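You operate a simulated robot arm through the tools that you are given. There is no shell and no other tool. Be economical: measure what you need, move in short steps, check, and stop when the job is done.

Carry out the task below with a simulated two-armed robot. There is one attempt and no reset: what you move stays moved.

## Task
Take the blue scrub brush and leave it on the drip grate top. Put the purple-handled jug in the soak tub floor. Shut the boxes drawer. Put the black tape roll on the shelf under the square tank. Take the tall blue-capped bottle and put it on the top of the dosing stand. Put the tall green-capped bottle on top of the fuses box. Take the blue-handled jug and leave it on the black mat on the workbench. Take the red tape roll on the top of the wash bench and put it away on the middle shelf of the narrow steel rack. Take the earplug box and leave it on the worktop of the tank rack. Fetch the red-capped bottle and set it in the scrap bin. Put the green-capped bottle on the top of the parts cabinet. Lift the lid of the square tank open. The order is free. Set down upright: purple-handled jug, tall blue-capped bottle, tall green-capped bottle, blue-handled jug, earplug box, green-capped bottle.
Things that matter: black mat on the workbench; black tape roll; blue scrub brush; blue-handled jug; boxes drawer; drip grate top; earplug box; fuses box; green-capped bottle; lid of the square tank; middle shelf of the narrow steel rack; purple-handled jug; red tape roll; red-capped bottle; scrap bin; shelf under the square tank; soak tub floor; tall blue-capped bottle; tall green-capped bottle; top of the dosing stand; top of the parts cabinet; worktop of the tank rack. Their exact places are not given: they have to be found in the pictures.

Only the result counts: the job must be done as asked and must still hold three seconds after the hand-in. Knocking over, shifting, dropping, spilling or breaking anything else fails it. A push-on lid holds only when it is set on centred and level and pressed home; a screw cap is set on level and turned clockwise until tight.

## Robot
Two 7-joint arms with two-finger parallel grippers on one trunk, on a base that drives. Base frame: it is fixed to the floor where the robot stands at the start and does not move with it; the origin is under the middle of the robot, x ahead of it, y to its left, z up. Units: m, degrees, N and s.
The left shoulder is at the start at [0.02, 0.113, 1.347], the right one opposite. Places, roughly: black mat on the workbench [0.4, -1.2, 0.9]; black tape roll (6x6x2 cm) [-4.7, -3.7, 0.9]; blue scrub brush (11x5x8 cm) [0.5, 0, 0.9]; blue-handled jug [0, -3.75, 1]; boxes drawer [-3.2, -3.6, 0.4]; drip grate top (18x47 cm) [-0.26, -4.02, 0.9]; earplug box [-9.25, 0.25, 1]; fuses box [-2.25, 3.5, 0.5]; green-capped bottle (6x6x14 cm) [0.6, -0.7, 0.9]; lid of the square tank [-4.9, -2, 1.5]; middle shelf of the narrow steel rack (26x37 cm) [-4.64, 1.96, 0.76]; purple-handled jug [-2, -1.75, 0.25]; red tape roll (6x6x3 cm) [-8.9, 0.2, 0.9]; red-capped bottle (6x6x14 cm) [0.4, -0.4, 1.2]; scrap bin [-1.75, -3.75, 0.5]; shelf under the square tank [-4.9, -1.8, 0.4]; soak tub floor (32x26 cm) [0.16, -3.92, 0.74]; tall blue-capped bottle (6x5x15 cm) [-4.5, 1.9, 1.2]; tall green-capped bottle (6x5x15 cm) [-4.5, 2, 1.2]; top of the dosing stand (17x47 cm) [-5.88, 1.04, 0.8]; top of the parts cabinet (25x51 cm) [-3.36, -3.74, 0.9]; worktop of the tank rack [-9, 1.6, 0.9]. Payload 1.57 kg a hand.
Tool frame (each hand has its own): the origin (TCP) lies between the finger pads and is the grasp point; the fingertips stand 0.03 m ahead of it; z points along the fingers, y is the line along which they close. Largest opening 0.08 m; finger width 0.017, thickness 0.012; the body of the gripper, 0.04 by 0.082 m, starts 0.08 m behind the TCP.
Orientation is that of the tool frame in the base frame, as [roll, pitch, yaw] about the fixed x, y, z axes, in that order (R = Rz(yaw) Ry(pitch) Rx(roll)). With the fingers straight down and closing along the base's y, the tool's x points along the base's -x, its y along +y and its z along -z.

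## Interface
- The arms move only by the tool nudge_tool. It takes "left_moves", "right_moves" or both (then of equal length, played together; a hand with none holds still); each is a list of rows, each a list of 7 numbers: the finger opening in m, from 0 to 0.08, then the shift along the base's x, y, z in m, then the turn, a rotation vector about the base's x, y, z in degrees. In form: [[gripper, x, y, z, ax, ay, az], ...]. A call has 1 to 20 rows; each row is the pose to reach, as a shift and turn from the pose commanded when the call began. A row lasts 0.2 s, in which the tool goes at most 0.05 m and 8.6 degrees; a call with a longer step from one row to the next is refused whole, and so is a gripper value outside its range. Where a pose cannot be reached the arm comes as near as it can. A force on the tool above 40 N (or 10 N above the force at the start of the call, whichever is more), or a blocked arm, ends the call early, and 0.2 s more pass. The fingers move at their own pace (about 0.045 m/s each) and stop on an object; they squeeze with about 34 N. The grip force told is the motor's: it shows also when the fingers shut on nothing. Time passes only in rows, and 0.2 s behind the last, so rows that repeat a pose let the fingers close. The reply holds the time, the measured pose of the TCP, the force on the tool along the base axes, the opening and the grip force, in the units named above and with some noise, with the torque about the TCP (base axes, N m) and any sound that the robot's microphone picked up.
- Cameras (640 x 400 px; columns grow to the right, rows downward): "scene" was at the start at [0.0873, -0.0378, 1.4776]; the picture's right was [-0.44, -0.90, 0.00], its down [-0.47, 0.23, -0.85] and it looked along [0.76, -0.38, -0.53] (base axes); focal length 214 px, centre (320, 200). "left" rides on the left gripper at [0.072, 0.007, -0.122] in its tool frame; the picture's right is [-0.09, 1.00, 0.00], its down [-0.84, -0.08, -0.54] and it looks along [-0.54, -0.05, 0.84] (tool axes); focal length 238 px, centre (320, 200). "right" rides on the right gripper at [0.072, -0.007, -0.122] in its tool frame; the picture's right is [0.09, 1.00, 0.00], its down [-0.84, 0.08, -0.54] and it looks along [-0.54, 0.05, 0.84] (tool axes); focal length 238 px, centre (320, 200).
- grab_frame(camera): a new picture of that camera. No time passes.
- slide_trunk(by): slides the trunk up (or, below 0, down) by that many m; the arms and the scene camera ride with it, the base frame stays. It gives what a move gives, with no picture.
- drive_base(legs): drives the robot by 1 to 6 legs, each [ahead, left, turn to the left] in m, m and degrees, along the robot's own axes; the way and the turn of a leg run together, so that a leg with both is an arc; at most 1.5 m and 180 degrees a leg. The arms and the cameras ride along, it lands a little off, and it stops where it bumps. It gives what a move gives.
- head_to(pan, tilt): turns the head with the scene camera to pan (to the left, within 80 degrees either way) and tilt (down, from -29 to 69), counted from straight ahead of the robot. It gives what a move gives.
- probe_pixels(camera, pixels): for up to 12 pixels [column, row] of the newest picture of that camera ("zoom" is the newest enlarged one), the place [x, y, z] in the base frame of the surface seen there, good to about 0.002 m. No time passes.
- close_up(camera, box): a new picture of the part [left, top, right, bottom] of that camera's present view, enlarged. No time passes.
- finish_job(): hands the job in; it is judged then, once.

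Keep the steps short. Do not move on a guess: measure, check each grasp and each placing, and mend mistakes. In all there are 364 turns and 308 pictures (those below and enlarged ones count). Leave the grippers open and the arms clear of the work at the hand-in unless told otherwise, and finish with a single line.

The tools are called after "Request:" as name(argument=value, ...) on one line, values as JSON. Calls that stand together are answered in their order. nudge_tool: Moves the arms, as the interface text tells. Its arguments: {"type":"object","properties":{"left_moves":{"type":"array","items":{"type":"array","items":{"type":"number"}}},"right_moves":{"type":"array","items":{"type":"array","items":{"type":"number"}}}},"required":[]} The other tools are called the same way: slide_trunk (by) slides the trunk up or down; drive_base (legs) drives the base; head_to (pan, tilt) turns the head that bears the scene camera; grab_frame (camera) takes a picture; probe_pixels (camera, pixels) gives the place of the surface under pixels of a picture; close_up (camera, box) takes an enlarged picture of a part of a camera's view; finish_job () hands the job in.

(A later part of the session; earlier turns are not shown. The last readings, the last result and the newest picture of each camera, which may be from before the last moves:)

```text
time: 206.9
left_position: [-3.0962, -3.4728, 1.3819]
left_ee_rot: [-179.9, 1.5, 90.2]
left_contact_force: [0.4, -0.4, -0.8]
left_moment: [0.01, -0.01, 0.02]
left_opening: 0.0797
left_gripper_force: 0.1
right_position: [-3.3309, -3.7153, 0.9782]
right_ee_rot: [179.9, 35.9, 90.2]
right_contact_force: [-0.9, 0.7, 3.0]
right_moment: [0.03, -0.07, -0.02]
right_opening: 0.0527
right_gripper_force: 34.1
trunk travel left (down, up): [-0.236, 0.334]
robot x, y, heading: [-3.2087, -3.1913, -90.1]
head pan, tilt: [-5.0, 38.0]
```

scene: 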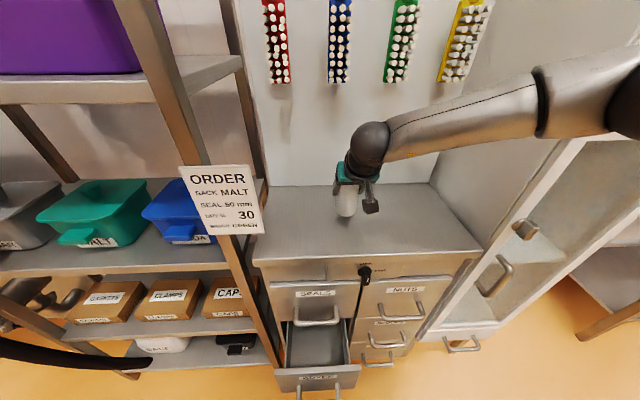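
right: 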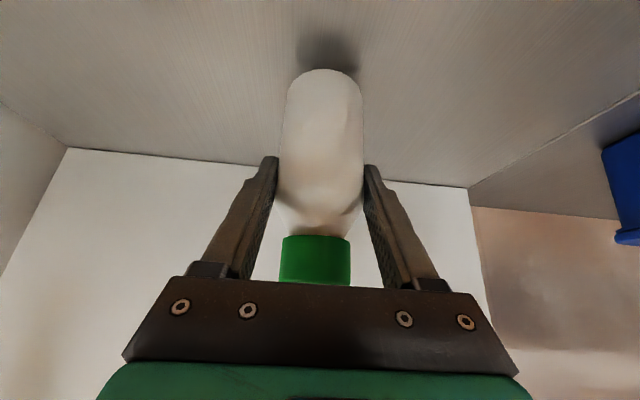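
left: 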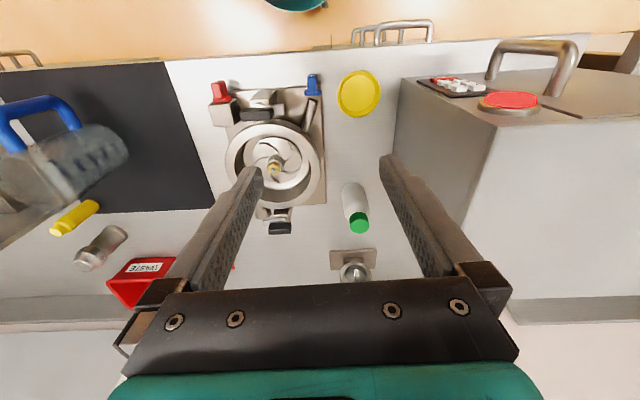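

Light contact (3 N). I open and withdraw along the tool axis.

Request:
nudge_tool(right_moves=[[0.065, 0, 0, 0, 0, 0, 0], [0.08, 0, 0, 0, 0, 0, 0], [0.08, 0, 0, 0, 0, 0, 0], [0.08, 0, 0.02, 0.028, 0, 0, 0], [0.08, 0, 0.047, 0.065, 0, 0, 0], [0.08, 0, 0.075, 0.104, 0, 0, 0], [0.08, 0, 0.11, 0.13, 0, 0, 0]])

Request:
grab_frame(camera="right")

```text
time: 208.5
left_position: [-3.0976, -3.4713, 1.3812]
left_ee_rot: [-179.9, 1.6, 90.2]
left_contact_force: [0.8, 1.0, 0.2]
left_moment: [-0.01, -0.02, 0.0]
left_opening: 0.0803
left_gripper_force: 0.0
right_position: [-3.331, -3.6061, 1.1096]
right_ee_rot: [-179.9, 35.9, 90.3]
right_contact_force: [-0.2, 0.0, 0.1]
right_moment: [-0.05, 0.03, 0.0]
right_opening: 0.08
right_gripper_force: 0.0
trunk travel left (down, up): [-0.236, 0.334]
robot x, y, heading: [-3.2125, -3.1944, -89.7]
head pan, tilt: [-5.0, 38.0]
```

```text
237 pictures are left
```

right: 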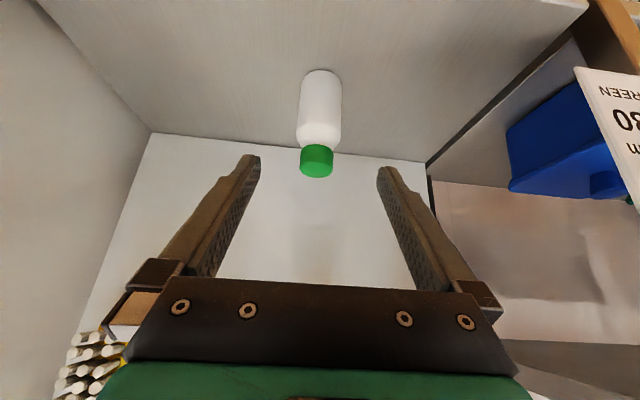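

The green-capped bottle stands on the cabinet. Now the BOXES drawer: I back off, lower the trunk fully and look.

Request:
drive_base(legs=[[-0.3, 0, 0]])

Request:
slide_trunk(by=-0.236)

Request:
head_to(pan=0, tilt=42)

Request:
grab_frame(camera="scene")

```text
time: 210.5
left_position: [-3.0977, -3.1703, 1.3808]
left_ee_rot: [-179.9, 1.6, 90.2]
left_contact_force: [-0.4, 1.0, -0.9]
left_moment: [-0.04, 0.02, 0.01]
left_opening: 0.0803
left_gripper_force: 0.1
right_position: [-3.3306, -3.3071, 1.1084]
right_ee_rot: [180.0, 35.9, 90.4]
right_contact_force: [0.0, 1.4, 0.2]
right_moment: [0.02, 0.0, 0.04]
right_opening: 0.0802
right_gripper_force: 0.0
trunk travel left (down, up): [-0.236, 0.334]
robot x, y, heading: [-3.2108, -2.8896, -89.8]
head pan, tilt: [-5.0, 38.0]
```

```text
time: 213.0
left_position: [-3.097, -3.1702, 1.1455]
left_ee_rot: [-179.9, 1.5, 90.1]
left_contact_force: [0.5, -0.4, -0.1]
left_moment: [-0.03, 0.02, -0.04]
left_opening: 0.08
left_gripper_force: 0.0
right_position: [-3.331, -3.3072, 0.8727]
right_ee_rot: [-179.9, 35.9, 90.2]
right_contact_force: [0.0, 0.1, 0.2]
right_moment: [-0.02, -0.03, 0.0]
right_opening: 0.0801
right_gripper_force: 0.0
trunk travel left (down, up): [0.0, 0.57]
robot x, y, heading: [-3.2122, -2.8901, -89.7]
head pan, tilt: [-5.0, 38.0]
```

```text
time: 213.7
left_position: [-3.0981, -3.1712, 1.1451]
left_ee_rot: [-179.9, 1.6, 90.2]
left_contact_force: [0.0, -0.1, -0.2]
left_moment: [0.01, 0.0, 0.03]
left_opening: 0.0799
left_gripper_force: 0.0
right_position: [-3.3319, -3.3061, 0.8725]
right_ee_rot: [179.9, 35.9, 90.3]
right_contact_force: [0.6, 1.1, -0.2]
right_moment: [0.01, 0.0, -0.02]
right_opening: 0.0801
right_gripper_force: 0.2
trunk travel left (down, up): [0.0, 0.57]
robot x, y, heading: [-3.2094, -2.8877, -89.7]
head pan, tilt: [0.0, 42.0]
```

```text
236 pictures are left
```

scene: 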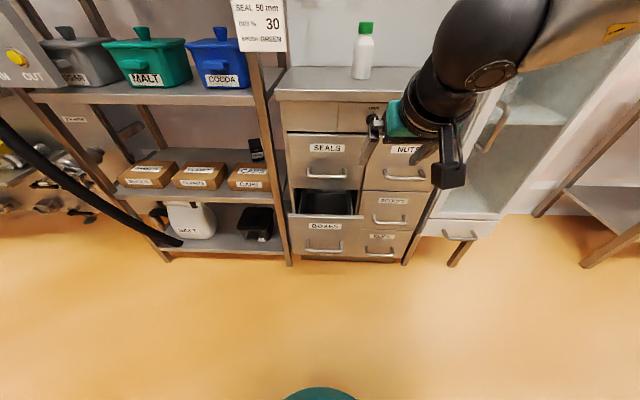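

Request:
probe_pixels(camera="scene", pixels=[[325, 216], [325, 226], [323, 238], [323, 251], [345, 235], [298, 216], [360, 216], [326, 178], [345, 160], [385, 245], [305, 195]])

```text
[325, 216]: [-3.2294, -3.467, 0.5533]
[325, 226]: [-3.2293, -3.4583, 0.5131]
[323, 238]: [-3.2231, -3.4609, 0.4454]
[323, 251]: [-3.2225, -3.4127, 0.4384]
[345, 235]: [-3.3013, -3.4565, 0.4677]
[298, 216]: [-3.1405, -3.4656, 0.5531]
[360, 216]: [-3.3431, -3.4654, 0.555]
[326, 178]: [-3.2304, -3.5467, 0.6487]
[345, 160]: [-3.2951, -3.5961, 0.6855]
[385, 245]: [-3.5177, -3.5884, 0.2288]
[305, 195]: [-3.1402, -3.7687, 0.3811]
```

The drawer front is at y -3.457 (z 0.36–0.555) and must come to y -3.596. I close the right gripper and lower it to z 0.535 in front of the drawer's upper face.

Request:
nudge_tool(right_moves=[[0.02, 0.015, 0, -0.045, 0, 0, 0], [0.0, 0.03, 0, -0.09, 0, 0, 0], [0.0, 0.045, 0, -0.135, 0, 0, 0], [0.0, 0.06, 0, -0.18, 0, 0, 0], [0.0, 0.075, 0, -0.225, 0, 0, 0], [0.0, 0.08, 0, -0.27, 0, 0, 0], [0.0, 0.08, 0, -0.31, 0, 0, 0], [0.0, 0.08, 0, -0.338, 0, 0, 0]])

Request:
grab_frame(camera="scene")

```text
time: 215.5
left_position: [-3.0978, -3.1714, 1.1449]
left_ee_rot: [-179.9, 1.5, 90.3]
left_contact_force: [-0.5, 0.2, 0.5]
left_moment: [0.0, 0.01, -0.04]
left_opening: 0.0798
left_gripper_force: 0.1
right_position: [-3.3497, -3.2914, 0.6588]
right_ee_rot: [-179.9, 35.9, 90.3]
right_contact_force: [-0.5, 0.2, -0.7]
right_moment: [-0.04, -0.01, -0.01]
right_opening: 0.0
right_gripper_force: 21.0
right hand out of reach, approached as far as the arm can: row 3, 4, 5, 6, 7, 8
trunk travel left (down, up): [0.0, 0.57]
robot x, y, heading: [-3.2082, -2.8921, -89.9]
head pan, tilt: [0.0, 42.0]
```

```text
235 pictures are left
```

scene: 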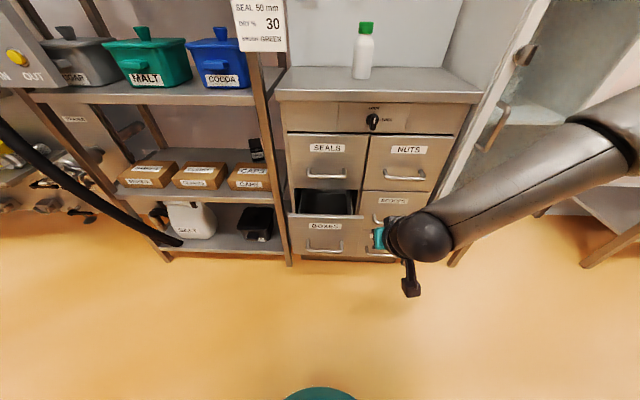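

The arm bottoms out near z 0.66 with this tilt. I test the tool pointing straight down, closer in, where a lower reach is promised.

Request:
nudge_tool(right_moves=[[0, 0.01, 0.03, 0.0, 6, 0, 0], [0, 0.02, 0.06, 0.0, 12, 0, 0], [0, 0.025, 0.09, 0.0, 18, 0, 0], [0, 0.025, 0.12, 0.0, 24, 0, 0], [0, 0.025, 0.15, 0.0, 30, 0, 0], [0, 0.025, 0.17, 0.0, 35.9, 0, 0], [0, 0.025, 0.17, -0.04, 35.9, 0, 0], [0, 0.025, 0.17, -0.08, 35.9, 0, 0], [0, 0.025, 0.17, -0.12, 35.9, 0, 0]])

Request:
grab_frame(camera="scene")

```text
time: 217.5
left_position: [-3.0972, -3.17, 1.1453]
left_ee_rot: [-179.8, 1.6, 90.2]
left_contact_force: [0.0, -0.2, -0.1]
left_moment: [-0.02, 0.02, 0.01]
left_opening: 0.0802
left_gripper_force: 0.1
right_position: [-3.3691, -3.1288, 0.6033]
right_ee_rot: [179.6, 0.0, 90.3]
right_contact_force: [0.4, -0.1, 0.7]
right_moment: [-0.02, 0.0, 0.01]
right_opening: 0.0002
right_gripper_force: 21.0
right hand out of reach, approached as far as the arm can: row 7, 8, 9
trunk travel left (down, up): [0.0, 0.57]
robot x, y, heading: [-3.2129, -2.8924, -89.7]
head pan, tilt: [0.0, 42.0]
```

```text
234 pictures are left
```

scene: 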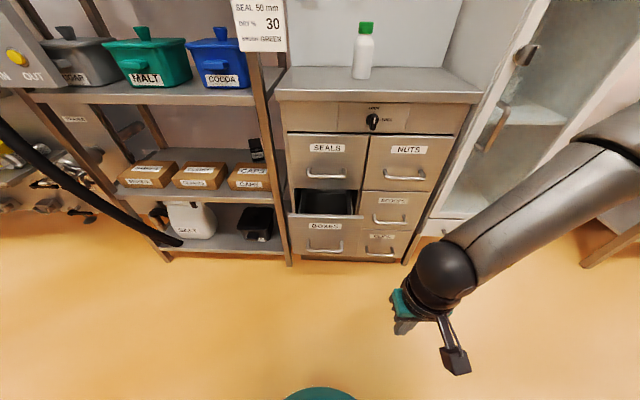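

I move inward to the recommended zone (about 0.18 m from the axis, 20° to the right) and try lower.

Request:
nudge_tool(right_moves=[[0, 0.03, 0.02, 0.0, 0, 0, 0], [0, 0.06, 0.04, 0.0, 0, 0, 0], [0, 0.09, 0.06, 0.0, 0, 0, 0], [0, 0.096, 0.06, -0.04, 0, 0, 0], [0, 0.096, 0.06, -0.08, 0, 0, 0], [0, 0.096, 0.06, -0.12, 0, 0, 0], [0, 0.096, 0.06, -0.16, 0, 0, 0]])

```text
time: 219.1
left_position: [-3.0973, -3.1713, 1.1448]
left_ee_rot: [-179.9, 1.5, 90.2]
left_contact_force: [0.2, 0.9, -0.5]
left_moment: [-0.01, 0.02, -0.03]
left_opening: 0.0798
left_gripper_force: 0.0
right_position: [-3.3743, -3.0989, 0.6033]
right_ee_rot: [179.7, 0.1, 90.3]
right_contact_force: [-0.1, 0.6, -0.7]
right_moment: [0.0, -0.01, -0.01]
right_opening: 0.0004
right_gripper_force: 21.1
right hand out of reach, approached as far as the arm can: row 1, 2, 3, 4, 5, 6, 7
trunk travel left (down, up): [0.0, 0.57]
robot x, y, heading: [-3.2074, -2.8857, -89.7]
head pan, tilt: [0.0, 42.0]
```

I suspect the wrist-turn joint is at its limit. I turn the right hand clockwise (the good side for it) by 60° and try the same descent.

Request:
nudge_tool(right_moves=[[0, 0.0, 0.0, 0.03, 0, 0, -8.5], [0, 0.0, 0.0, 0.03, 0, 0, -17], [0, 0.0, 0.0, 0.03, 0, 0, -25.5], [0, 0.0, 0.0, 0.03, 0, 0, -34], [0, 0.0, 0.0, 0.03, 0, 0, -42.5], [0, 0.0, 0.0, 0.03, 0, 0, -51], [0, 0.0, 0.0, 0.03, 0, 0, -59.5], [0, 0.03, 0.0, 0.0, 0, 0, -60], [0, 0.06, 0.0, -0.03, 0, 0, -60], [0, 0.06, 0.0, -0.07, 0, 0, -60], [0, 0.06, 0.0, -0.11, 0, 0, -60]])

```text
time: 221.5
left_position: [-3.0971, -3.1709, 1.1449]
left_ee_rot: [-179.9, 1.5, 90.2]
left_contact_force: [-0.6, 0.0, -0.6]
left_moment: [-0.01, -0.01, -0.02]
left_opening: 0.08
left_gripper_force: 0.1
right_position: [-3.3772, -3.1141, 0.5983]
right_ee_rot: [179.9, 0.0, 30.2]
right_contact_force: [0.2, -0.2, 0.1]
right_moment: [-0.02, 0.0, 0.02]
right_opening: 0.0
right_gripper_force: 21.5
right hand out of reach, approached as far as the arm can: row 1, 2, 3, 4, 5, 6, 7, 8, 9, 10, 11
trunk travel left (down, up): [0.0, 0.57]
robot x, y, heading: [-3.208, -2.8859, -89.8]
head pan, tilt: [0.0, 42.0]
```

I try a different direction: pulling the hand back beside the robot (nearer under the shoulder) and lowering.

Request:
nudge_tool(right_moves=[[0, -0.01, 0.03, 0.0, 0, 0, 0], [0, -0.02, 0.06, 0.0, 0, 0, 0], [0, -0.03, 0.09, 0.0, 0, 0, 0], [0, -0.03, 0.09, -0.04, 0, 0, 0], [0, -0.03, 0.09, -0.08, 0, 0, 0], [0, -0.03, 0.09, -0.12, 0, 0, 0]])

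Request:
grab_frame(camera="left")

```text
time: 222.9
left_position: [-3.0975, -3.1712, 1.1435]
left_ee_rot: [-179.9, 1.5, 90.2]
left_contact_force: [-0.1, 0.6, 0.2]
left_moment: [0.03, 0.02, -0.02]
left_opening: 0.0798
left_gripper_force: 0.0
right_position: [-3.4388, -3.0638, 0.5749]
right_ee_rot: [180.0, 0.0, 30.2]
right_contact_force: [-0.2, -0.3, 0.0]
right_moment: [-0.01, 0.0, -0.02]
right_opening: 0.0001
right_gripper_force: 21.5
right hand out of reach, approached as far as the arm can: row 1, 2, 3, 4, 5, 6
trunk travel left (down, up): [0.0, 0.57]
robot x, y, heading: [-3.2118, -2.8903, -89.2]
head pan, tilt: [0.0, 42.0]
```

```text
233 pictures are left
```

left: 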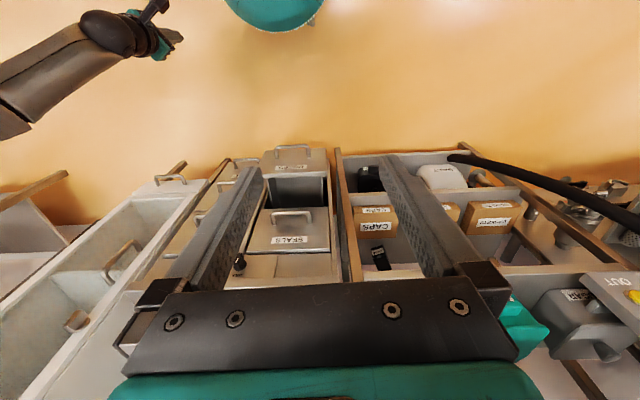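

Going outward lets the hand go lower. I test further right and lower.

Request:
nudge_tool(right_moves=[[0, -0.04, 0.0, -0.02, 0, 0, 0], [0, -0.08, 0.0, -0.04, 0, 0, 0], [0, -0.12, 0.0, -0.06, 0, 0, 0], [0, -0.16, 0.0, -0.09, 0, 0, 0], [0, -0.16, 0.0, -0.13, 0, 0, 0], [0, -0.16, 0.0, -0.17, 0, 0, 0], [0, -0.16, 0.0, -0.21, 0, 0, 0]])

```text
time: 224.5
left_position: [-3.0977, -3.1712, 1.1446]
left_ee_rot: [-179.9, 1.5, 90.2]
left_contact_force: [1.0, 0.0, -0.3]
left_moment: [0.01, 0.0, -0.01]
left_opening: 0.0798
left_gripper_force: 0.3
right_position: [-3.6025, -3.058, 0.4908]
right_ee_rot: [179.9, 0.0, 30.3]
right_contact_force: [0.0, -0.5, 0.7]
right_moment: [0.01, 0.0, -0.01]
right_opening: 0.0
right_gripper_force: 21.6
right hand out of reach, approached as far as the arm can: row 4, 5, 6, 7
trunk travel left (down, up): [0.0, 0.57]
robot x, y, heading: [-3.21, -2.8845, -89.7]
head pan, tilt: [0.0, 42.0]
```

Lower reach exists out to the robot's side. I explore a bit further out to learn the limits.

Request:
nudge_tool(right_moves=[[0, -0.04, 0.02, -0.02, 0, 0, 0], [0, -0.08, 0.04, -0.05, 0, 0, 0], [0, -0.1, 0.06, -0.09, 0, 0, 0], [0, -0.1, 0.06, -0.13, 0, 0, 0], [0, -0.1, 0.06, -0.17, 0, 0, 0]])

Request:
head_to(pan=-70, tilt=40)

Request:
grab_frame(camera="scene")

```text
refused: row 2 steps farther than a row can; nothing moved
```

```text
time: 225.9
left_position: [-3.0979, -3.1719, 1.1443]
left_ee_rot: [-179.9, 1.4, 90.2]
left_contact_force: [0.1, -0.7, 0.6]
left_moment: [0.03, 0.01, 0.01]
left_opening: 0.0798
left_gripper_force: 0.2
right_position: [-3.6036, -3.0573, 0.4922]
right_ee_rot: [179.9, 0.0, 30.2]
right_contact_force: [0.3, -1.0, 0.0]
right_moment: [0.0, -0.01, 0.0]
right_opening: 0.0
right_gripper_force: 20.7
trunk travel left (down, up): [0.0, 0.57]
robot x, y, heading: [-3.2107, -2.8882, -89.9]
head pan, tilt: [-70.0, 40.0]
```

```text
232 pictures are left
```

scene: 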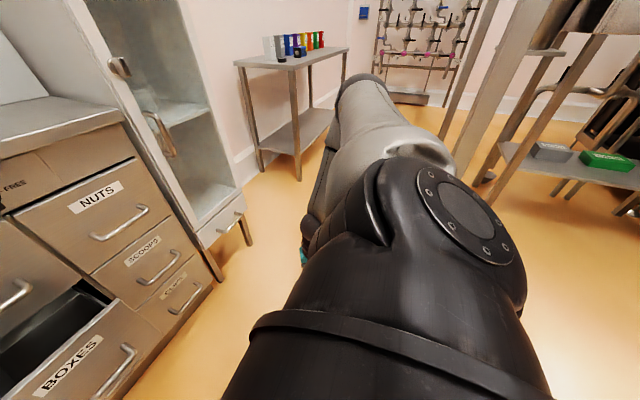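

Request:
nudge_tool(right_moves=[[0, -0.03, 0.01, -0.03, 0, 0, 0], [0, -0.06, 0.02, -0.06, 0, 0, 0], [0, -0.09, 0.03, -0.09, 0, 0, 0], [0, -0.11, 0.03, -0.12, 0, 0, 0], [0, -0.13, 0.03, -0.15, 0, 0, 0], [0, -0.13, 0.03, -0.19, 0, 0, 0]])

```text
time: 227.3
left_position: [-3.0968, -3.17, 1.146]
left_ee_rot: [-179.9, 1.5, 90.3]
left_contact_force: [0.8, -0.1, -0.4]
left_moment: [-0.02, 0.0, -0.02]
left_opening: 0.0798
left_gripper_force: 0.2
right_position: [-3.7329, -3.0262, 0.3108]
right_ee_rot: [179.7, -0.1, 30.2]
right_contact_force: [0.0, -0.3, -0.3]
right_moment: [0.01, 0.03, -0.01]
right_opening: 0.0002
right_gripper_force: 21.6
right hand out of reach, approached as far as the arm can: row 6
trunk travel left (down, up): [0.0, 0.57]
robot x, y, heading: [-3.2093, -2.8883, -90.1]
head pan, tilt: [-70.0, 40.0]
```

Excellent: far out (about 0.4 m from the shoulder), the tool reaches z 0.31. So low work needs the hand far out with the tool vertical. I swing the hand round to the front at z 0.545 for the drawer.

Request:
nudge_tool(right_moves=[[0, 0.02, -0.02, 0.04, 0, 0, 0], [0, 0.04, -0.04, 0.08, 0, 0, 0], [0, 0.06, -0.06, 0.12, 0, 0, 0], [0, 0.08, -0.08, 0.16, 0, 0, 0], [0, 0.1, -0.1, 0.2, 0, 0, 0], [0, 0.13, -0.125, 0.23, 0, 0, 0], [0, 0.165, -0.155, 0.235, 0, 0, 0], [0, 0.205, -0.18, 0.235, 0, 0, 0], [0, 0.25, -0.2, 0.235, 0, 0, 0], [0, 0.295, -0.215, 0.235, 0, 0, 0], [0, 0.34, -0.225, 0.235, 0, 0, 0], [0, 0.385, -0.23, 0.235, 0, 0, 0], [0, 0.43, -0.23, 0.235, 0, 0, 0], [0, 0.46, -0.23, 0.235, 0, 0, 0]])

Request:
head_to(pan=0, tilt=45)

Request:
grab_frame(camera="scene")

```text
time: 230.3
left_position: [-3.0963, -3.171, 1.1451]
left_ee_rot: [-179.9, 1.5, 90.1]
left_contact_force: [-0.7, 0.2, -1.7]
left_moment: [-0.02, 0.02, -0.01]
left_opening: 0.0802
left_gripper_force: 0.1
right_position: [-3.2712, -3.2574, 0.5447]
right_ee_rot: [179.9, 0.1, 30.2]
right_contact_force: [-0.2, 0.3, -0.4]
right_moment: [-0.01, -0.02, 0.02]
right_opening: 0.0
right_gripper_force: 21.4
trunk travel left (down, up): [0.0, 0.57]
robot x, y, heading: [-3.2136, -2.8857, -89.5]
head pan, tilt: [-70.0, 40.0]
```

```text
time: 231.7
left_position: [-3.0968, -3.1706, 1.1446]
left_ee_rot: [-179.9, 1.5, 90.2]
left_contact_force: [0.2, -1.0, -0.6]
left_moment: [-0.01, 0.0, 0.03]
left_opening: 0.0802
left_gripper_force: 0.2
right_position: [-3.2718, -3.2552, 0.5449]
right_ee_rot: [180.0, 0.0, 30.1]
right_contact_force: [0.0, -0.3, -0.4]
right_moment: [-0.01, -0.02, -0.03]
right_opening: 0.0
right_gripper_force: 21.9
trunk travel left (down, up): [0.0, 0.57]
robot x, y, heading: [-3.2114, -2.8904, -89.8]
head pan, tilt: [0.0, 45.0]
```

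```text
231 pictures are left
```

scene: 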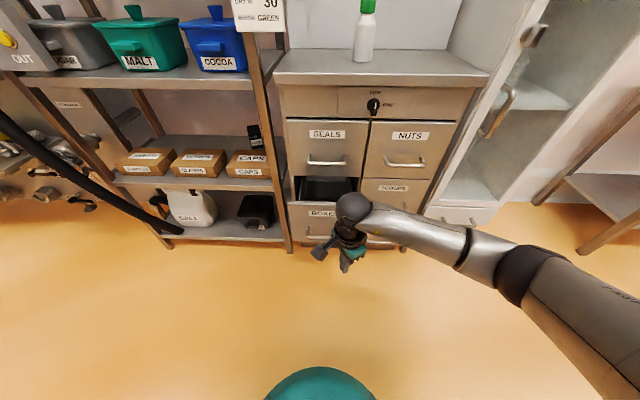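

The posture is now right. To avoid the SEALS handle above, I turn the hand back 60°, tilt it 25° forward and push at x ≈ -3.31.

Request:
nudge_tool(right_moves=[[0, -0.005, -0.01, 0, 0, 0, 8.5], [0, -0.01, -0.02, 0, 0, 0, 17], [0, -0.015, -0.03, 0, 0, 0, 25.5], [0, -0.02, -0.03, 0, 0, 0, 34], [0, -0.025, -0.03, 0, 0, 0, 42.5], [0, -0.03, -0.03, 0, 0, 0, 51], [0, -0.04, -0.03, 0, 0, 0, 60]])

Request:
nudge_tool(right_moves=[[0, 0, -0.01, -0.01, -6, 0, 0], [0, 0, -0.02, -0.02, -12, 0, 0], [0, 0, -0.03, -0.03, -18, 0, 0], [0, 0, -0.04, -0.035, -25, 0, 0]])

```text
refused: row 7 steps farther than a row can; nothing moved
```

```text
time: 232.7
left_position: [-3.0977, -3.1699, 1.146]
left_ee_rot: [-179.9, 1.5, 90.1]
left_contact_force: [0.1, -0.1, 0.5]
left_moment: [-0.03, 0.0, 0.01]
left_opening: 0.0801
left_gripper_force: 0.1
right_position: [-3.2726, -3.2972, 0.51]
right_ee_rot: [157.8, 12.2, 27.8]
right_contact_force: [0.1, -0.1, -0.5]
right_moment: [0.02, 0.02, -0.01]
right_opening: 0.0001
right_gripper_force: 20.7
trunk travel left (down, up): [0.0, 0.57]
robot x, y, heading: [-3.2103, -2.8884, -89.7]
head pan, tilt: [0.0, 45.0]
```

Tilt done. I turn about the tool's own axis by 60° and shift x to -3.31.

Request:
nudge_tool(right_moves=[[0, -0.005, 0, 0, 0, 3.2, 6.8], [0, -0.01, 0, 0, 0, 6.4, 13.6], [0, -0.015, 0, 0, 0, 9.5, 20.4], [0, -0.02, 0, 0, 0, 12.7, 27.2], [0, -0.025, 0, 0, 0, 15.9, 34], [0, -0.03, 0, 0, 0, 19, 40.8], [0, -0.035, 0, 0, 0, 22.2, 47.6], [0, -0.038, 0, 0, 0, 25.4, 54.4]])

Request:
grab_frame(camera="right")

```text
time: 234.5
left_position: [-3.096, -3.1709, 1.1456]
left_ee_rot: [-179.8, 1.6, 90.2]
left_contact_force: [0.1, -0.6, -0.2]
left_moment: [-0.01, -0.01, 0.02]
left_opening: 0.0802
left_gripper_force: 0.1
right_position: [-3.3106, -3.2964, 0.512]
right_ee_rot: [-179.9, 25.0, 90.4]
right_contact_force: [0.7, 0.0, 0.8]
right_moment: [-0.01, -0.01, 0.01]
right_opening: 0.0
right_gripper_force: 21.2
trunk travel left (down, up): [0.0, 0.57]
robot x, y, heading: [-3.2146, -2.8899, -89.6]
head pan, tilt: [0.0, 45.0]
```

```text
230 pictures are left
```

right: 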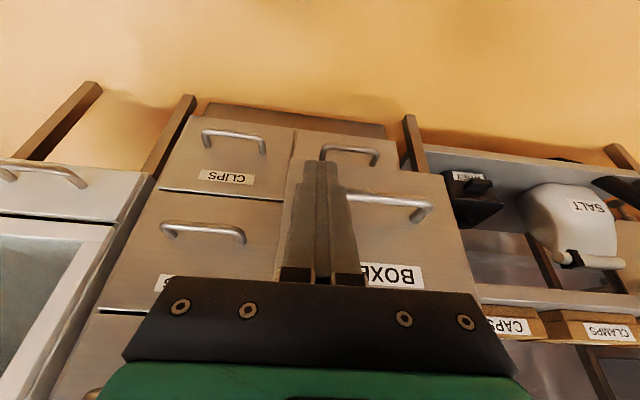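

Aligned with the BOXES front. I drive 0.12 m, then push with the hand.

Request:
drive_base(legs=[[0.12, 0, 0]])

Request:
nudge_tool(right_moves=[[0, 0, -0.03, 0, 0, 0, 0], [0, 0, -0.06, 0, 0, 0, 0], [0, 0, -0.09, 0, 0, 0, 0], [0, 0, -0.12, 0, 0, 0, 0], [0, 0, -0.145, 0, 0, 0, 0], [0, 0, -0.16, 0, 0, 0, 0]])

Request:
grab_frame(camera="scene")

```text
time: 235.7
left_position: [-3.0971, -3.2904, 1.1445]
left_ee_rot: [180.0, 1.4, 90.2]
left_contact_force: [-0.2, 0.2, 0.2]
left_moment: [0.02, 0.0, -0.01]
left_opening: 0.0798
left_gripper_force: 0.0
right_position: [-3.3104, -3.4155, 0.5113]
right_ee_rot: [180.0, 25.0, 90.4]
right_contact_force: [-1.4, 1.0, 0.4]
right_moment: [-0.01, -0.04, -0.02]
right_opening: 0.0001
right_gripper_force: 21.5
trunk travel left (down, up): [0.0, 0.57]
robot x, y, heading: [-3.2088, -3.0081, -89.7]
head pan, tilt: [0.0, 45.0]
```

```text
time: 237.1
left_position: [-3.0962, -3.2909, 1.1465]
left_ee_rot: [-180.0, 1.5, 90.2]
left_contact_force: [0.0, 0.4, 0.2]
left_moment: [0.05, 0.0, 0.02]
left_opening: 0.0801
left_gripper_force: 0.0
right_position: [-3.3091, -3.5768, 0.5119]
right_ee_rot: [-180.0, 25.1, 90.3]
right_contact_force: [1.0, 0.3, 0.6]
right_moment: [0.01, 0.02, 0.0]
right_opening: 0.0003
right_gripper_force: 22.0
trunk travel left (down, up): [0.0, 0.57]
robot x, y, heading: [-3.2084, -3.0072, -89.8]
head pan, tilt: [0.0, 45.0]
```

```text
229 pictures are left
```

scene: 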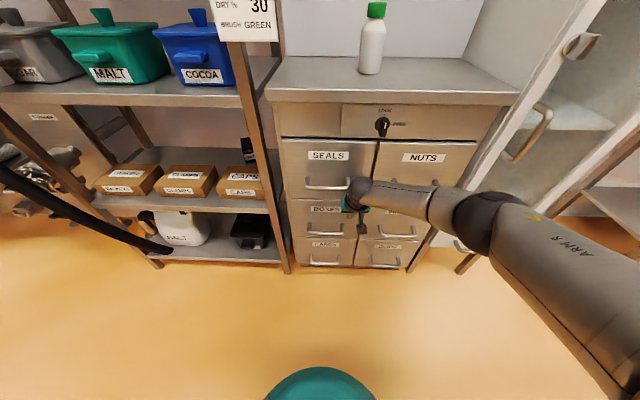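

Nearly shut. I push a little more until resistance.

Request:
nudge_tool(right_moves=[[0, 0, -0.006, 0, 0, 0, 0], [0, 0, -0.012, 0, 0, 0, 0], [0, 0, -0.018, 0, 0, 0, 0], [0, 0, -0.022, 0, 0, 0, 0]])

Request:
close_up(camera="scene", box=[270, 120, 430, 280])

```text
time: 237.7
left_position: [-3.0971, -3.2887, 1.1443]
left_ee_rot: [-179.9, 1.6, 90.1]
left_contact_force: [0.8, -0.1, -0.4]
left_moment: [-0.01, 0.01, 0.02]
left_opening: 0.0799
left_gripper_force: 0.1
right_position: [-3.3086, -3.5786, 0.506]
right_ee_rot: [180.0, 23.9, 90.3]
right_contact_force: [0.5, 7.8, 1.7]
right_moment: [0.13, -0.04, 0.01]
right_opening: 0.0
right_gripper_force: 21.5
trunk travel left (down, up): [0.0, 0.57]
robot x, y, heading: [-3.2067, -3.0038, -89.4]
head pan, tilt: [0.0, 45.0]
stopped in row 2 (right hand): the force on the tool passed its limit at 67 N (the readings are from after the stop); the commanded pose is now the measured one
```

```text
2.50 times, centred on (350, 200) of scene
```

zoom: 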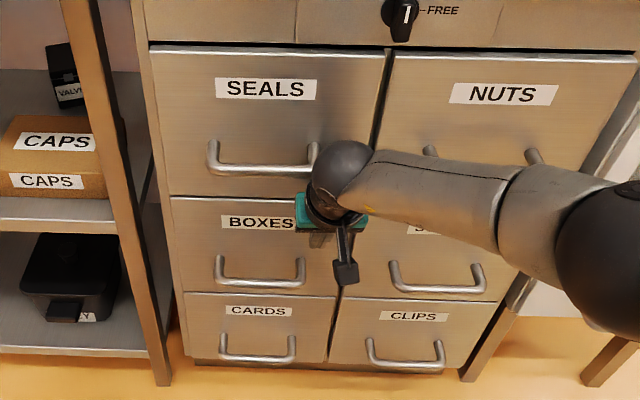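

I back the hand off and verify the fronts' y.

Request:
nudge_tool(right_moves=[[0, 0, 0.04, 0, 0, 0, 0], [0, 0, 0.08, 0, 0, 0, 0], [0, 0, 0.12, 0.02, 0, 0, 0], [0, 0, 0.15, 0.06, 0, 0, 0]])

Request:
grab_frame(camera="scene")

Request:
probe_pixels(camera="scene", pixels=[[300, 205], [308, 215], [330, 245], [300, 245], [300, 180], [325, 200], [385, 248]])

```text
time: 238.7
left_position: [-3.0965, -3.2898, 1.1453]
left_ee_rot: [-179.9, 1.5, 90.1]
left_contact_force: [0.5, 0.5, -0.2]
left_moment: [0.0, -0.03, -0.01]
left_opening: 0.08
left_gripper_force: 0.1
right_position: [-3.3092, -3.4297, 0.5666]
right_ee_rot: [-180.0, 24.1, 90.2]
right_contact_force: [-0.6, -0.2, -0.4]
right_moment: [0.02, 0.0, 0.01]
right_opening: 0.0
right_gripper_force: 21.4
trunk travel left (down, up): [0.0, 0.57]
robot x, y, heading: [-3.2081, -3.0085, -89.7]
head pan, tilt: [0.0, 45.0]
```

```text
227 pictures are left
```

scene: 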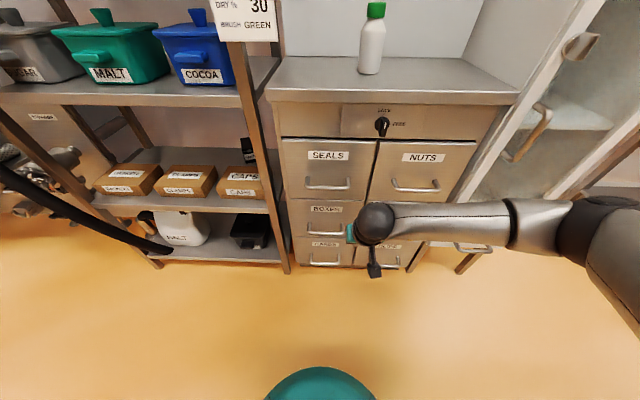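

```text
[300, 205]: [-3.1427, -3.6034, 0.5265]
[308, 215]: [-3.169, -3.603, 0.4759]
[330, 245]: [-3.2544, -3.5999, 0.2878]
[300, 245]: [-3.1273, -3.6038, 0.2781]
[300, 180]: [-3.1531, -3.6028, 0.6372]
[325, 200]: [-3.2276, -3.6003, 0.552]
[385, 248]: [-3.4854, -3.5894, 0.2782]
```

The drawer is shut flush (-3.603). Next is the black tape roll. I raise the trunk, look right toward the small table.

Request:
slide_trunk(by=0.3)

Request:
head_to(pan=-60, tilt=25)

Request:
grab_frame(camera="scene")

```text
time: 241.7
left_position: [-3.0973, -3.2897, 1.4447]
left_ee_rot: [-179.8, 1.5, 90.1]
left_contact_force: [-1.1, 0.5, -0.5]
left_moment: [-0.01, 0.03, 0.03]
left_opening: 0.0797
left_gripper_force: 0.1
right_position: [-3.3087, -3.4303, 0.8656]
right_ee_rot: [-179.9, 23.9, 90.3]
right_contact_force: [-0.8, 0.6, 0.4]
right_moment: [0.02, 0.0, -0.02]
right_opening: 0.0001
right_gripper_force: 21.2
trunk travel left (down, up): [-0.3, 0.27]
robot x, y, heading: [-3.2091, -3.0107, -89.9]
head pan, tilt: [0.0, 45.0]
```

```text
time: 243.0
left_position: [-3.0975, -3.2896, 1.4449]
left_ee_rot: [-179.9, 1.6, 90.2]
left_contact_force: [0.0, -0.1, -0.5]
left_moment: [-0.02, 0.02, -0.02]
left_opening: 0.0798
left_gripper_force: 0.0
right_position: [-3.3097, -3.43, 0.8648]
right_ee_rot: [-179.8, 24.1, 90.4]
right_contact_force: [-0.1, -0.5, 0.1]
right_moment: [-0.03, -0.01, 0.02]
right_opening: 0.0
right_gripper_force: 21.3
trunk travel left (down, up): [-0.3, 0.27]
robot x, y, heading: [-3.2072, -3.0068, -89.5]
head pan, tilt: [-60.0, 25.0]
```

```text
226 pictures are left
```

scene: 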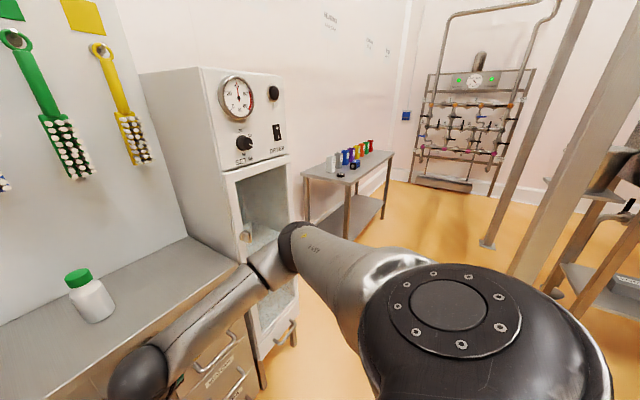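

Request:
close_up(camera="scene", box=[290, 120, 410, 200])

Request:
probe_pixels(camera="scene", pixels=[[341, 176], [347, 180], [385, 155], [305, 175], [350, 182], [488, 245], [520, 270], [560, 290], [330, 165], [300, 70], [290, 160]])

```text
5.00 times, centred on (350, 160) of scene
```

zoom: 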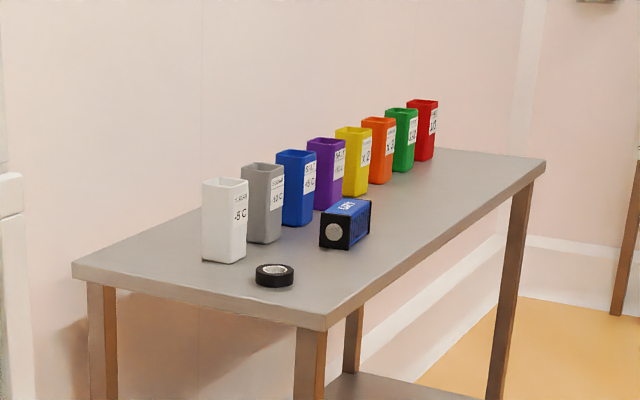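

```text
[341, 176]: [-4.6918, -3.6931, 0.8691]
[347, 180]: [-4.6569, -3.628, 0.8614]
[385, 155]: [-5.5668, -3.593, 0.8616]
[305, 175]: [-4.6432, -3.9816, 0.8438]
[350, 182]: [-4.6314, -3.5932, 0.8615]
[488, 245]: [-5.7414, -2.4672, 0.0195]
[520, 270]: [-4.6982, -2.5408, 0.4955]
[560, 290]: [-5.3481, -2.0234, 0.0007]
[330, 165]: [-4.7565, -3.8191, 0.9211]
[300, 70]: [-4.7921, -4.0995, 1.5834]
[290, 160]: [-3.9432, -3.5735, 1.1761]
```

The black roll lies at (-4.69,-3.69) on the table (z 0.862). I drive right 1.37 m along the aisle.

Request:
drive_base(legs=[[0, -1.37, 0]])

Request:
nudge_tool(right_moves=[[0.0, 0, 0, 0.04, 6, 0, 0], [0.03, 0, 0, 0.08, 12, 0, 0], [0.06, 0, 0, 0.12, 18, 0, 0], [0.08, 0, 0, 0.14, 24, 0, 0]])

Request:
head_to(pan=-5, tilt=45)

Request:
grab_frame(camera="scene")

Request:
grab_frame(camera="right")

```text
time: 249.8
left_position: [-4.4656, -3.2916, 1.4449]
left_ee_rot: [-179.9, 1.5, 89.9]
left_contact_force: [0.5, -0.4, 0.0]
left_moment: [-0.02, 0.04, 0.02]
left_opening: 0.08
left_gripper_force: 0.2
right_position: [-4.6779, -3.4314, 0.8656]
right_ee_rot: [-179.9, 24.1, 90.0]
right_contact_force: [0.2, 0.9, 0.3]
right_moment: [-0.02, 0.01, 0.0]
right_opening: 0.0
right_gripper_force: 21.1
trunk travel left (down, up): [-0.3, 0.27]
robot x, y, heading: [-4.5738, -3.0073, -90.1]
head pan, tilt: [-60.0, 25.0]
```

```text
time: 250.8
left_position: [-4.4644, -3.2906, 1.4447]
left_ee_rot: [-179.9, 1.5, 89.9]
left_contact_force: [0.4, -0.2, 0.1]
left_moment: [0.01, 0.02, -0.02]
left_opening: 0.08
left_gripper_force: 0.0
right_position: [-4.6774, -3.4322, 1.0062]
right_ee_rot: [-179.9, -0.1, 90.1]
right_contact_force: [0.9, 0.1, 0.1]
right_moment: [0.0, 0.01, 0.0]
right_opening: 0.0644
right_gripper_force: 0.1
trunk travel left (down, up): [-0.3, 0.27]
robot x, y, heading: [-4.5764, -3.009, -90.4]
head pan, tilt: [-60.0, 25.0]
```

```text
time: 252.1
left_position: [-4.4643, -3.2902, 1.4449]
left_ee_rot: [-179.8, 1.5, 89.8]
left_contact_force: [0.0, 0.6, -0.8]
left_moment: [-0.01, -0.01, -0.02]
left_opening: 0.0802
left_gripper_force: 0.0
right_position: [-4.6777, -3.4313, 1.0063]
right_ee_rot: [-179.9, 0.1, 90.0]
right_contact_force: [-0.5, -0.6, -0.3]
right_moment: [-0.01, -0.02, 0.02]
right_opening: 0.0801
right_gripper_force: 0.1
trunk travel left (down, up): [-0.3, 0.27]
robot x, y, heading: [-4.5749, -3.0114, -90.0]
head pan, tilt: [-5.0, 45.0]
```

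```text
224 pictures are left
```

scene: 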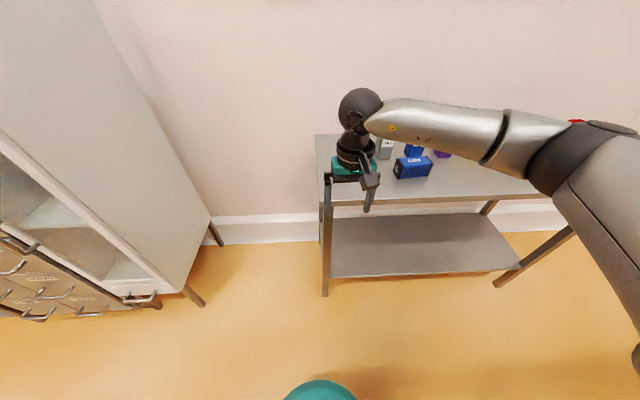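

```text
223 pictures are left
```

right: 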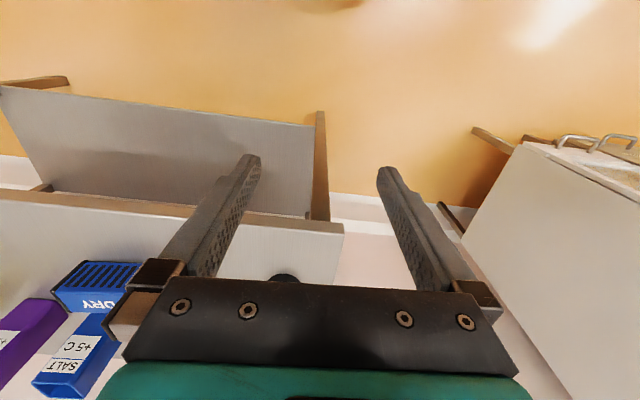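

The roll peeks at (285,278). I drive ahead 0.24 m and look again from above.

Request:
drive_base(legs=[[0.24, 0, 0]])

Request:
grab_frame(camera="right")

```text
time: 253.8
left_position: [-4.4662, -3.528, 1.4443]
left_ee_rot: [-179.9, 1.4, 89.8]
left_contact_force: [-0.8, -0.4, -0.3]
left_moment: [0.05, 0.01, -0.01]
left_opening: 0.08
left_gripper_force: 0.0
right_position: [-4.6782, -3.6697, 1.0059]
right_ee_rot: [-179.9, -0.1, 89.9]
right_contact_force: [-0.2, 1.0, -0.5]
right_moment: [0.03, 0.0, 0.02]
right_opening: 0.0798
right_gripper_force: 0.0
trunk travel left (down, up): [-0.3, 0.27]
robot x, y, heading: [-4.5774, -3.2454, -90.2]
head pan, tilt: [-5.0, 45.0]
```

```text
222 pictures are left
```

right: 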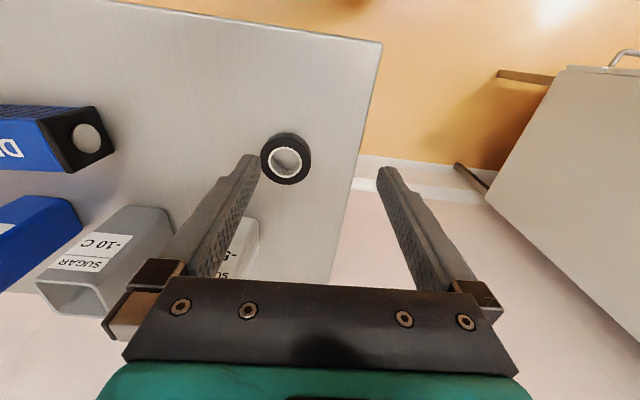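

Request:
probe_pixels(camera="right", pixels=[[265, 160], [307, 155], [284, 137], [286, 182], [297, 140], [240, 250], [300, 215], [100, 140]])

```text
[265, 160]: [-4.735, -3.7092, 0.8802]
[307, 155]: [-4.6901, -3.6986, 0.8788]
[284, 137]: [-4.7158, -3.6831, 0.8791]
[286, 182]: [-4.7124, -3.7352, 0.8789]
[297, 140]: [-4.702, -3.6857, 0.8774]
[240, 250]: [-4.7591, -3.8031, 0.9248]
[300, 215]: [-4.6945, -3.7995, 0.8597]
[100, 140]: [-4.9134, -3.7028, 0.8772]
```

Center (-4.7125,-3.709), top 0.88. I move over, descend to TCP 0.893 and close.

Request:
nudge_tool(right_moves=[[0.08, -0.034, -0.02, 0, 0, 0, 0], [0.08, -0.034, -0.04, -0.02, 0, 0, 0], [0.08, -0.034, -0.04, -0.06, 0, 0, 0], [0.08, -0.034, -0.04, -0.1, 0, 0, 0], [0.08, -0.034, -0.04, -0.113, 0, 0, 0], [0.0, -0.034, -0.04, -0.113, 0, 0, 0], [0.0, -0.034, -0.04, -0.113, 0, 0, 0], [0.0, -0.034, -0.04, -0.113, 0, 0, 0], [0.0, -0.034, -0.04, -0.113, 0, 0, 0]])

Request:
grab_frame(camera="right")

```text
time: 255.8
left_position: [-4.4661, -3.5289, 1.4459]
left_ee_rot: [-179.8, 1.5, 89.8]
left_contact_force: [-0.3, 0.0, 0.0]
left_moment: [0.02, -0.02, 0.0]
left_opening: 0.08
left_gripper_force: 0.1
right_position: [-4.7113, -3.7077, 0.893]
right_ee_rot: [-179.9, 0.0, 89.9]
right_contact_force: [0.4, 0.0, 0.4]
right_moment: [-0.03, 0.0, 0.0]
right_opening: 0.0557
right_gripper_force: 33.5
trunk travel left (down, up): [-0.3, 0.27]
robot x, y, heading: [-4.5744, -3.2461, -90.1]
head pan, tilt: [-5.0, 45.0]
```

```text
221 pictures are left
```

right: 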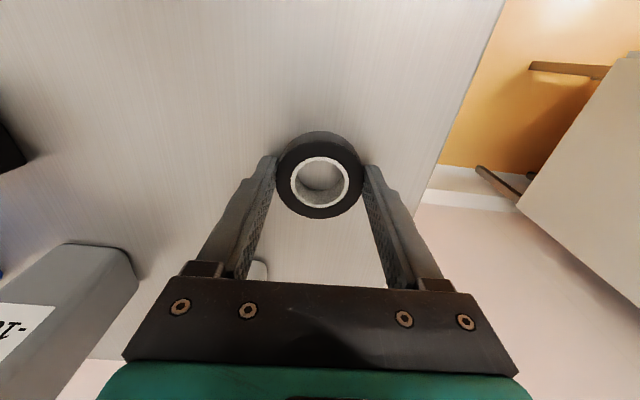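

Gripped (0.0557 m). I lift, back off and turn to view the square-tank rack behind.

Request:
nudge_tool(right_moves=[[0.0, 0, 0, 0.04, 0, 0, 0], [0.0, 0, 0, 0.08, 0, 0, 0], [0.0, 0, 0.02, 0.12, 0, 0, 0]])

Request:
drive_base(legs=[[-0.15, 0, 0], [0, 0.3, 0], [0, 0, 120]])

Request:
head_to(pan=50, tilt=15)

Request:
grab_frame(camera="scene")

Request:
grab_frame(camera="right")

```text
time: 256.6
left_position: [-4.4663, -3.5281, 1.4461]
left_ee_rot: [-180.0, 1.6, 89.9]
left_contact_force: [-0.5, 0.0, -0.4]
left_moment: [-0.02, 0.02, -0.02]
left_opening: 0.0799
left_gripper_force: 0.0
right_position: [-4.7123, -3.688, 1.0122]
right_ee_rot: [-179.9, 0.0, 89.9]
right_contact_force: [0.0, 0.6, 0.0]
right_moment: [-0.02, -0.01, 0.03]
right_opening: 0.0557
right_gripper_force: 34.4
trunk travel left (down, up): [-0.3, 0.27]
robot x, y, heading: [-4.5764, -3.2463, -90.2]
head pan, tilt: [-5.0, 45.0]
```

```text
time: 264.7
left_position: [-4.0821, -2.861, 1.4447]
left_ee_rot: [-179.9, 1.4, -150.8]
left_contact_force: [0.1, 0.6, 0.2]
left_moment: [-0.02, -0.01, -0.01]
left_opening: 0.0799
left_gripper_force: 0.1
right_position: [-3.8215, -2.9983, 1.0113]
right_ee_rot: [-179.9, 0.0, -150.8]
right_contact_force: [0.2, 0.0, -0.6]
right_moment: [-0.02, 0.02, -0.02]
right_opening: 0.0557
right_gripper_force: 33.7
trunk travel left (down, up): [-0.3, 0.27]
robot x, y, heading: [-4.2725, -3.0967, 29.2]
head pan, tilt: [-5.0, 45.0]
```

```text
time: 265.9
left_position: [-4.0813, -2.8619, 1.4452]
left_ee_rot: [-179.9, 1.5, -150.8]
left_contact_force: [-0.3, -0.2, 1.4]
left_moment: [0.0, 0.0, -0.01]
left_opening: 0.08
left_gripper_force: 0.0
right_position: [-3.8205, -2.9981, 1.0125]
right_ee_rot: [-179.9, 0.0, -150.7]
right_contact_force: [0.0, 0.2, -0.5]
right_moment: [0.0, 0.01, 0.0]
right_opening: 0.0555
right_gripper_force: 34.3
trunk travel left (down, up): [-0.3, 0.27]
robot x, y, heading: [-4.2711, -3.0958, 29.2]
head pan, tilt: [50.0, 15.0]
```

```text
220 pictures are left
```

scene: 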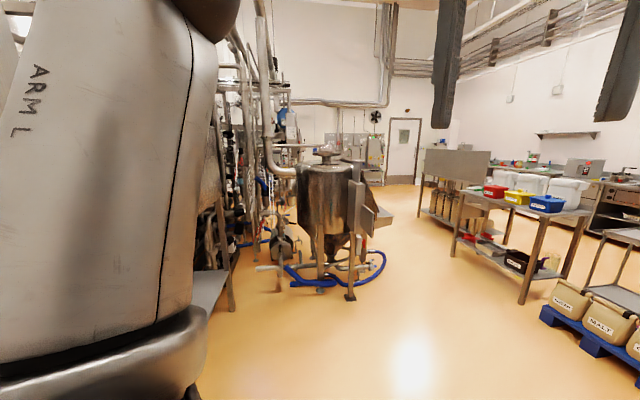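

```text
219 pictures are left
```

right: 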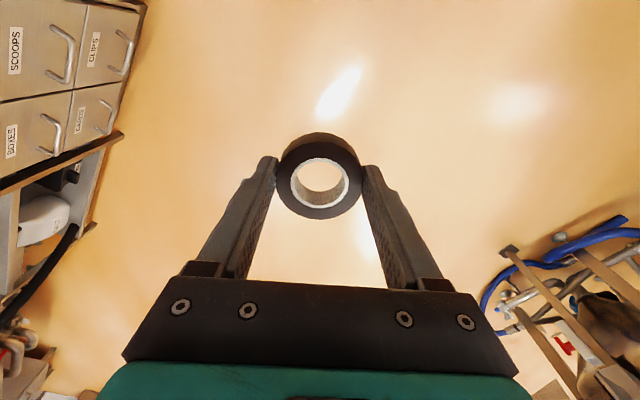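

I drive into the open floor and turn to face the tank skid (-x).

Request:
drive_base(legs=[[0.9, 0, 0], [0, 0, 151]])

Request:
head_to(pan=-15, tilt=15)

Request:
grab_frame(camera="scene")

```text
time: 276.9
left_position: [-3.761, -2.7709, 1.4461]
left_ee_rot: [-179.9, 1.5, 1.0]
left_contact_force: [0.0, 0.4, 0.4]
left_moment: [0.01, -0.02, 0.01]
left_opening: 0.08
left_gripper_force: 0.1
right_position: [-3.9272, -2.5275, 1.0121]
right_ee_rot: [-179.9, 0.0, 1.1]
right_contact_force: [-0.1, -0.2, -0.3]
right_moment: [0.01, 0.02, 0.02]
right_opening: 0.0551
right_gripper_force: 34.3
trunk travel left (down, up): [-0.3, 0.27]
robot x, y, heading: [-3.4812, -2.6544, -179.0]
head pan, tilt: [50.0, 15.0]
```

```text
time: 278.3
left_position: [-3.7615, -2.7708, 1.4453]
left_ee_rot: [-179.8, 1.6, 0.9]
left_contact_force: [0.7, -1.0, -0.3]
left_moment: [0.02, -0.03, -0.01]
left_opening: 0.0799
left_gripper_force: 0.0
right_position: [-3.9255, -2.5279, 1.0123]
right_ee_rot: [-180.0, 0.0, 1.1]
right_contact_force: [-0.6, 0.1, 0.5]
right_moment: [-0.02, -0.01, -0.03]
right_opening: 0.0553
right_gripper_force: 33.9
trunk travel left (down, up): [-0.3, 0.27]
robot x, y, heading: [-3.4799, -2.6552, -179.1]
head pan, tilt: [-15.0, 15.0]
```

```text
218 pictures are left
```

scene: 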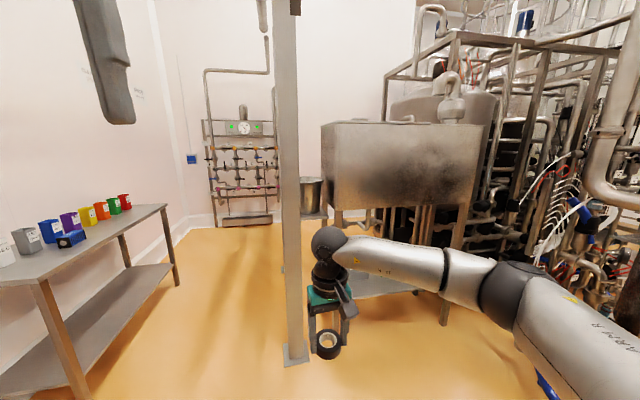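

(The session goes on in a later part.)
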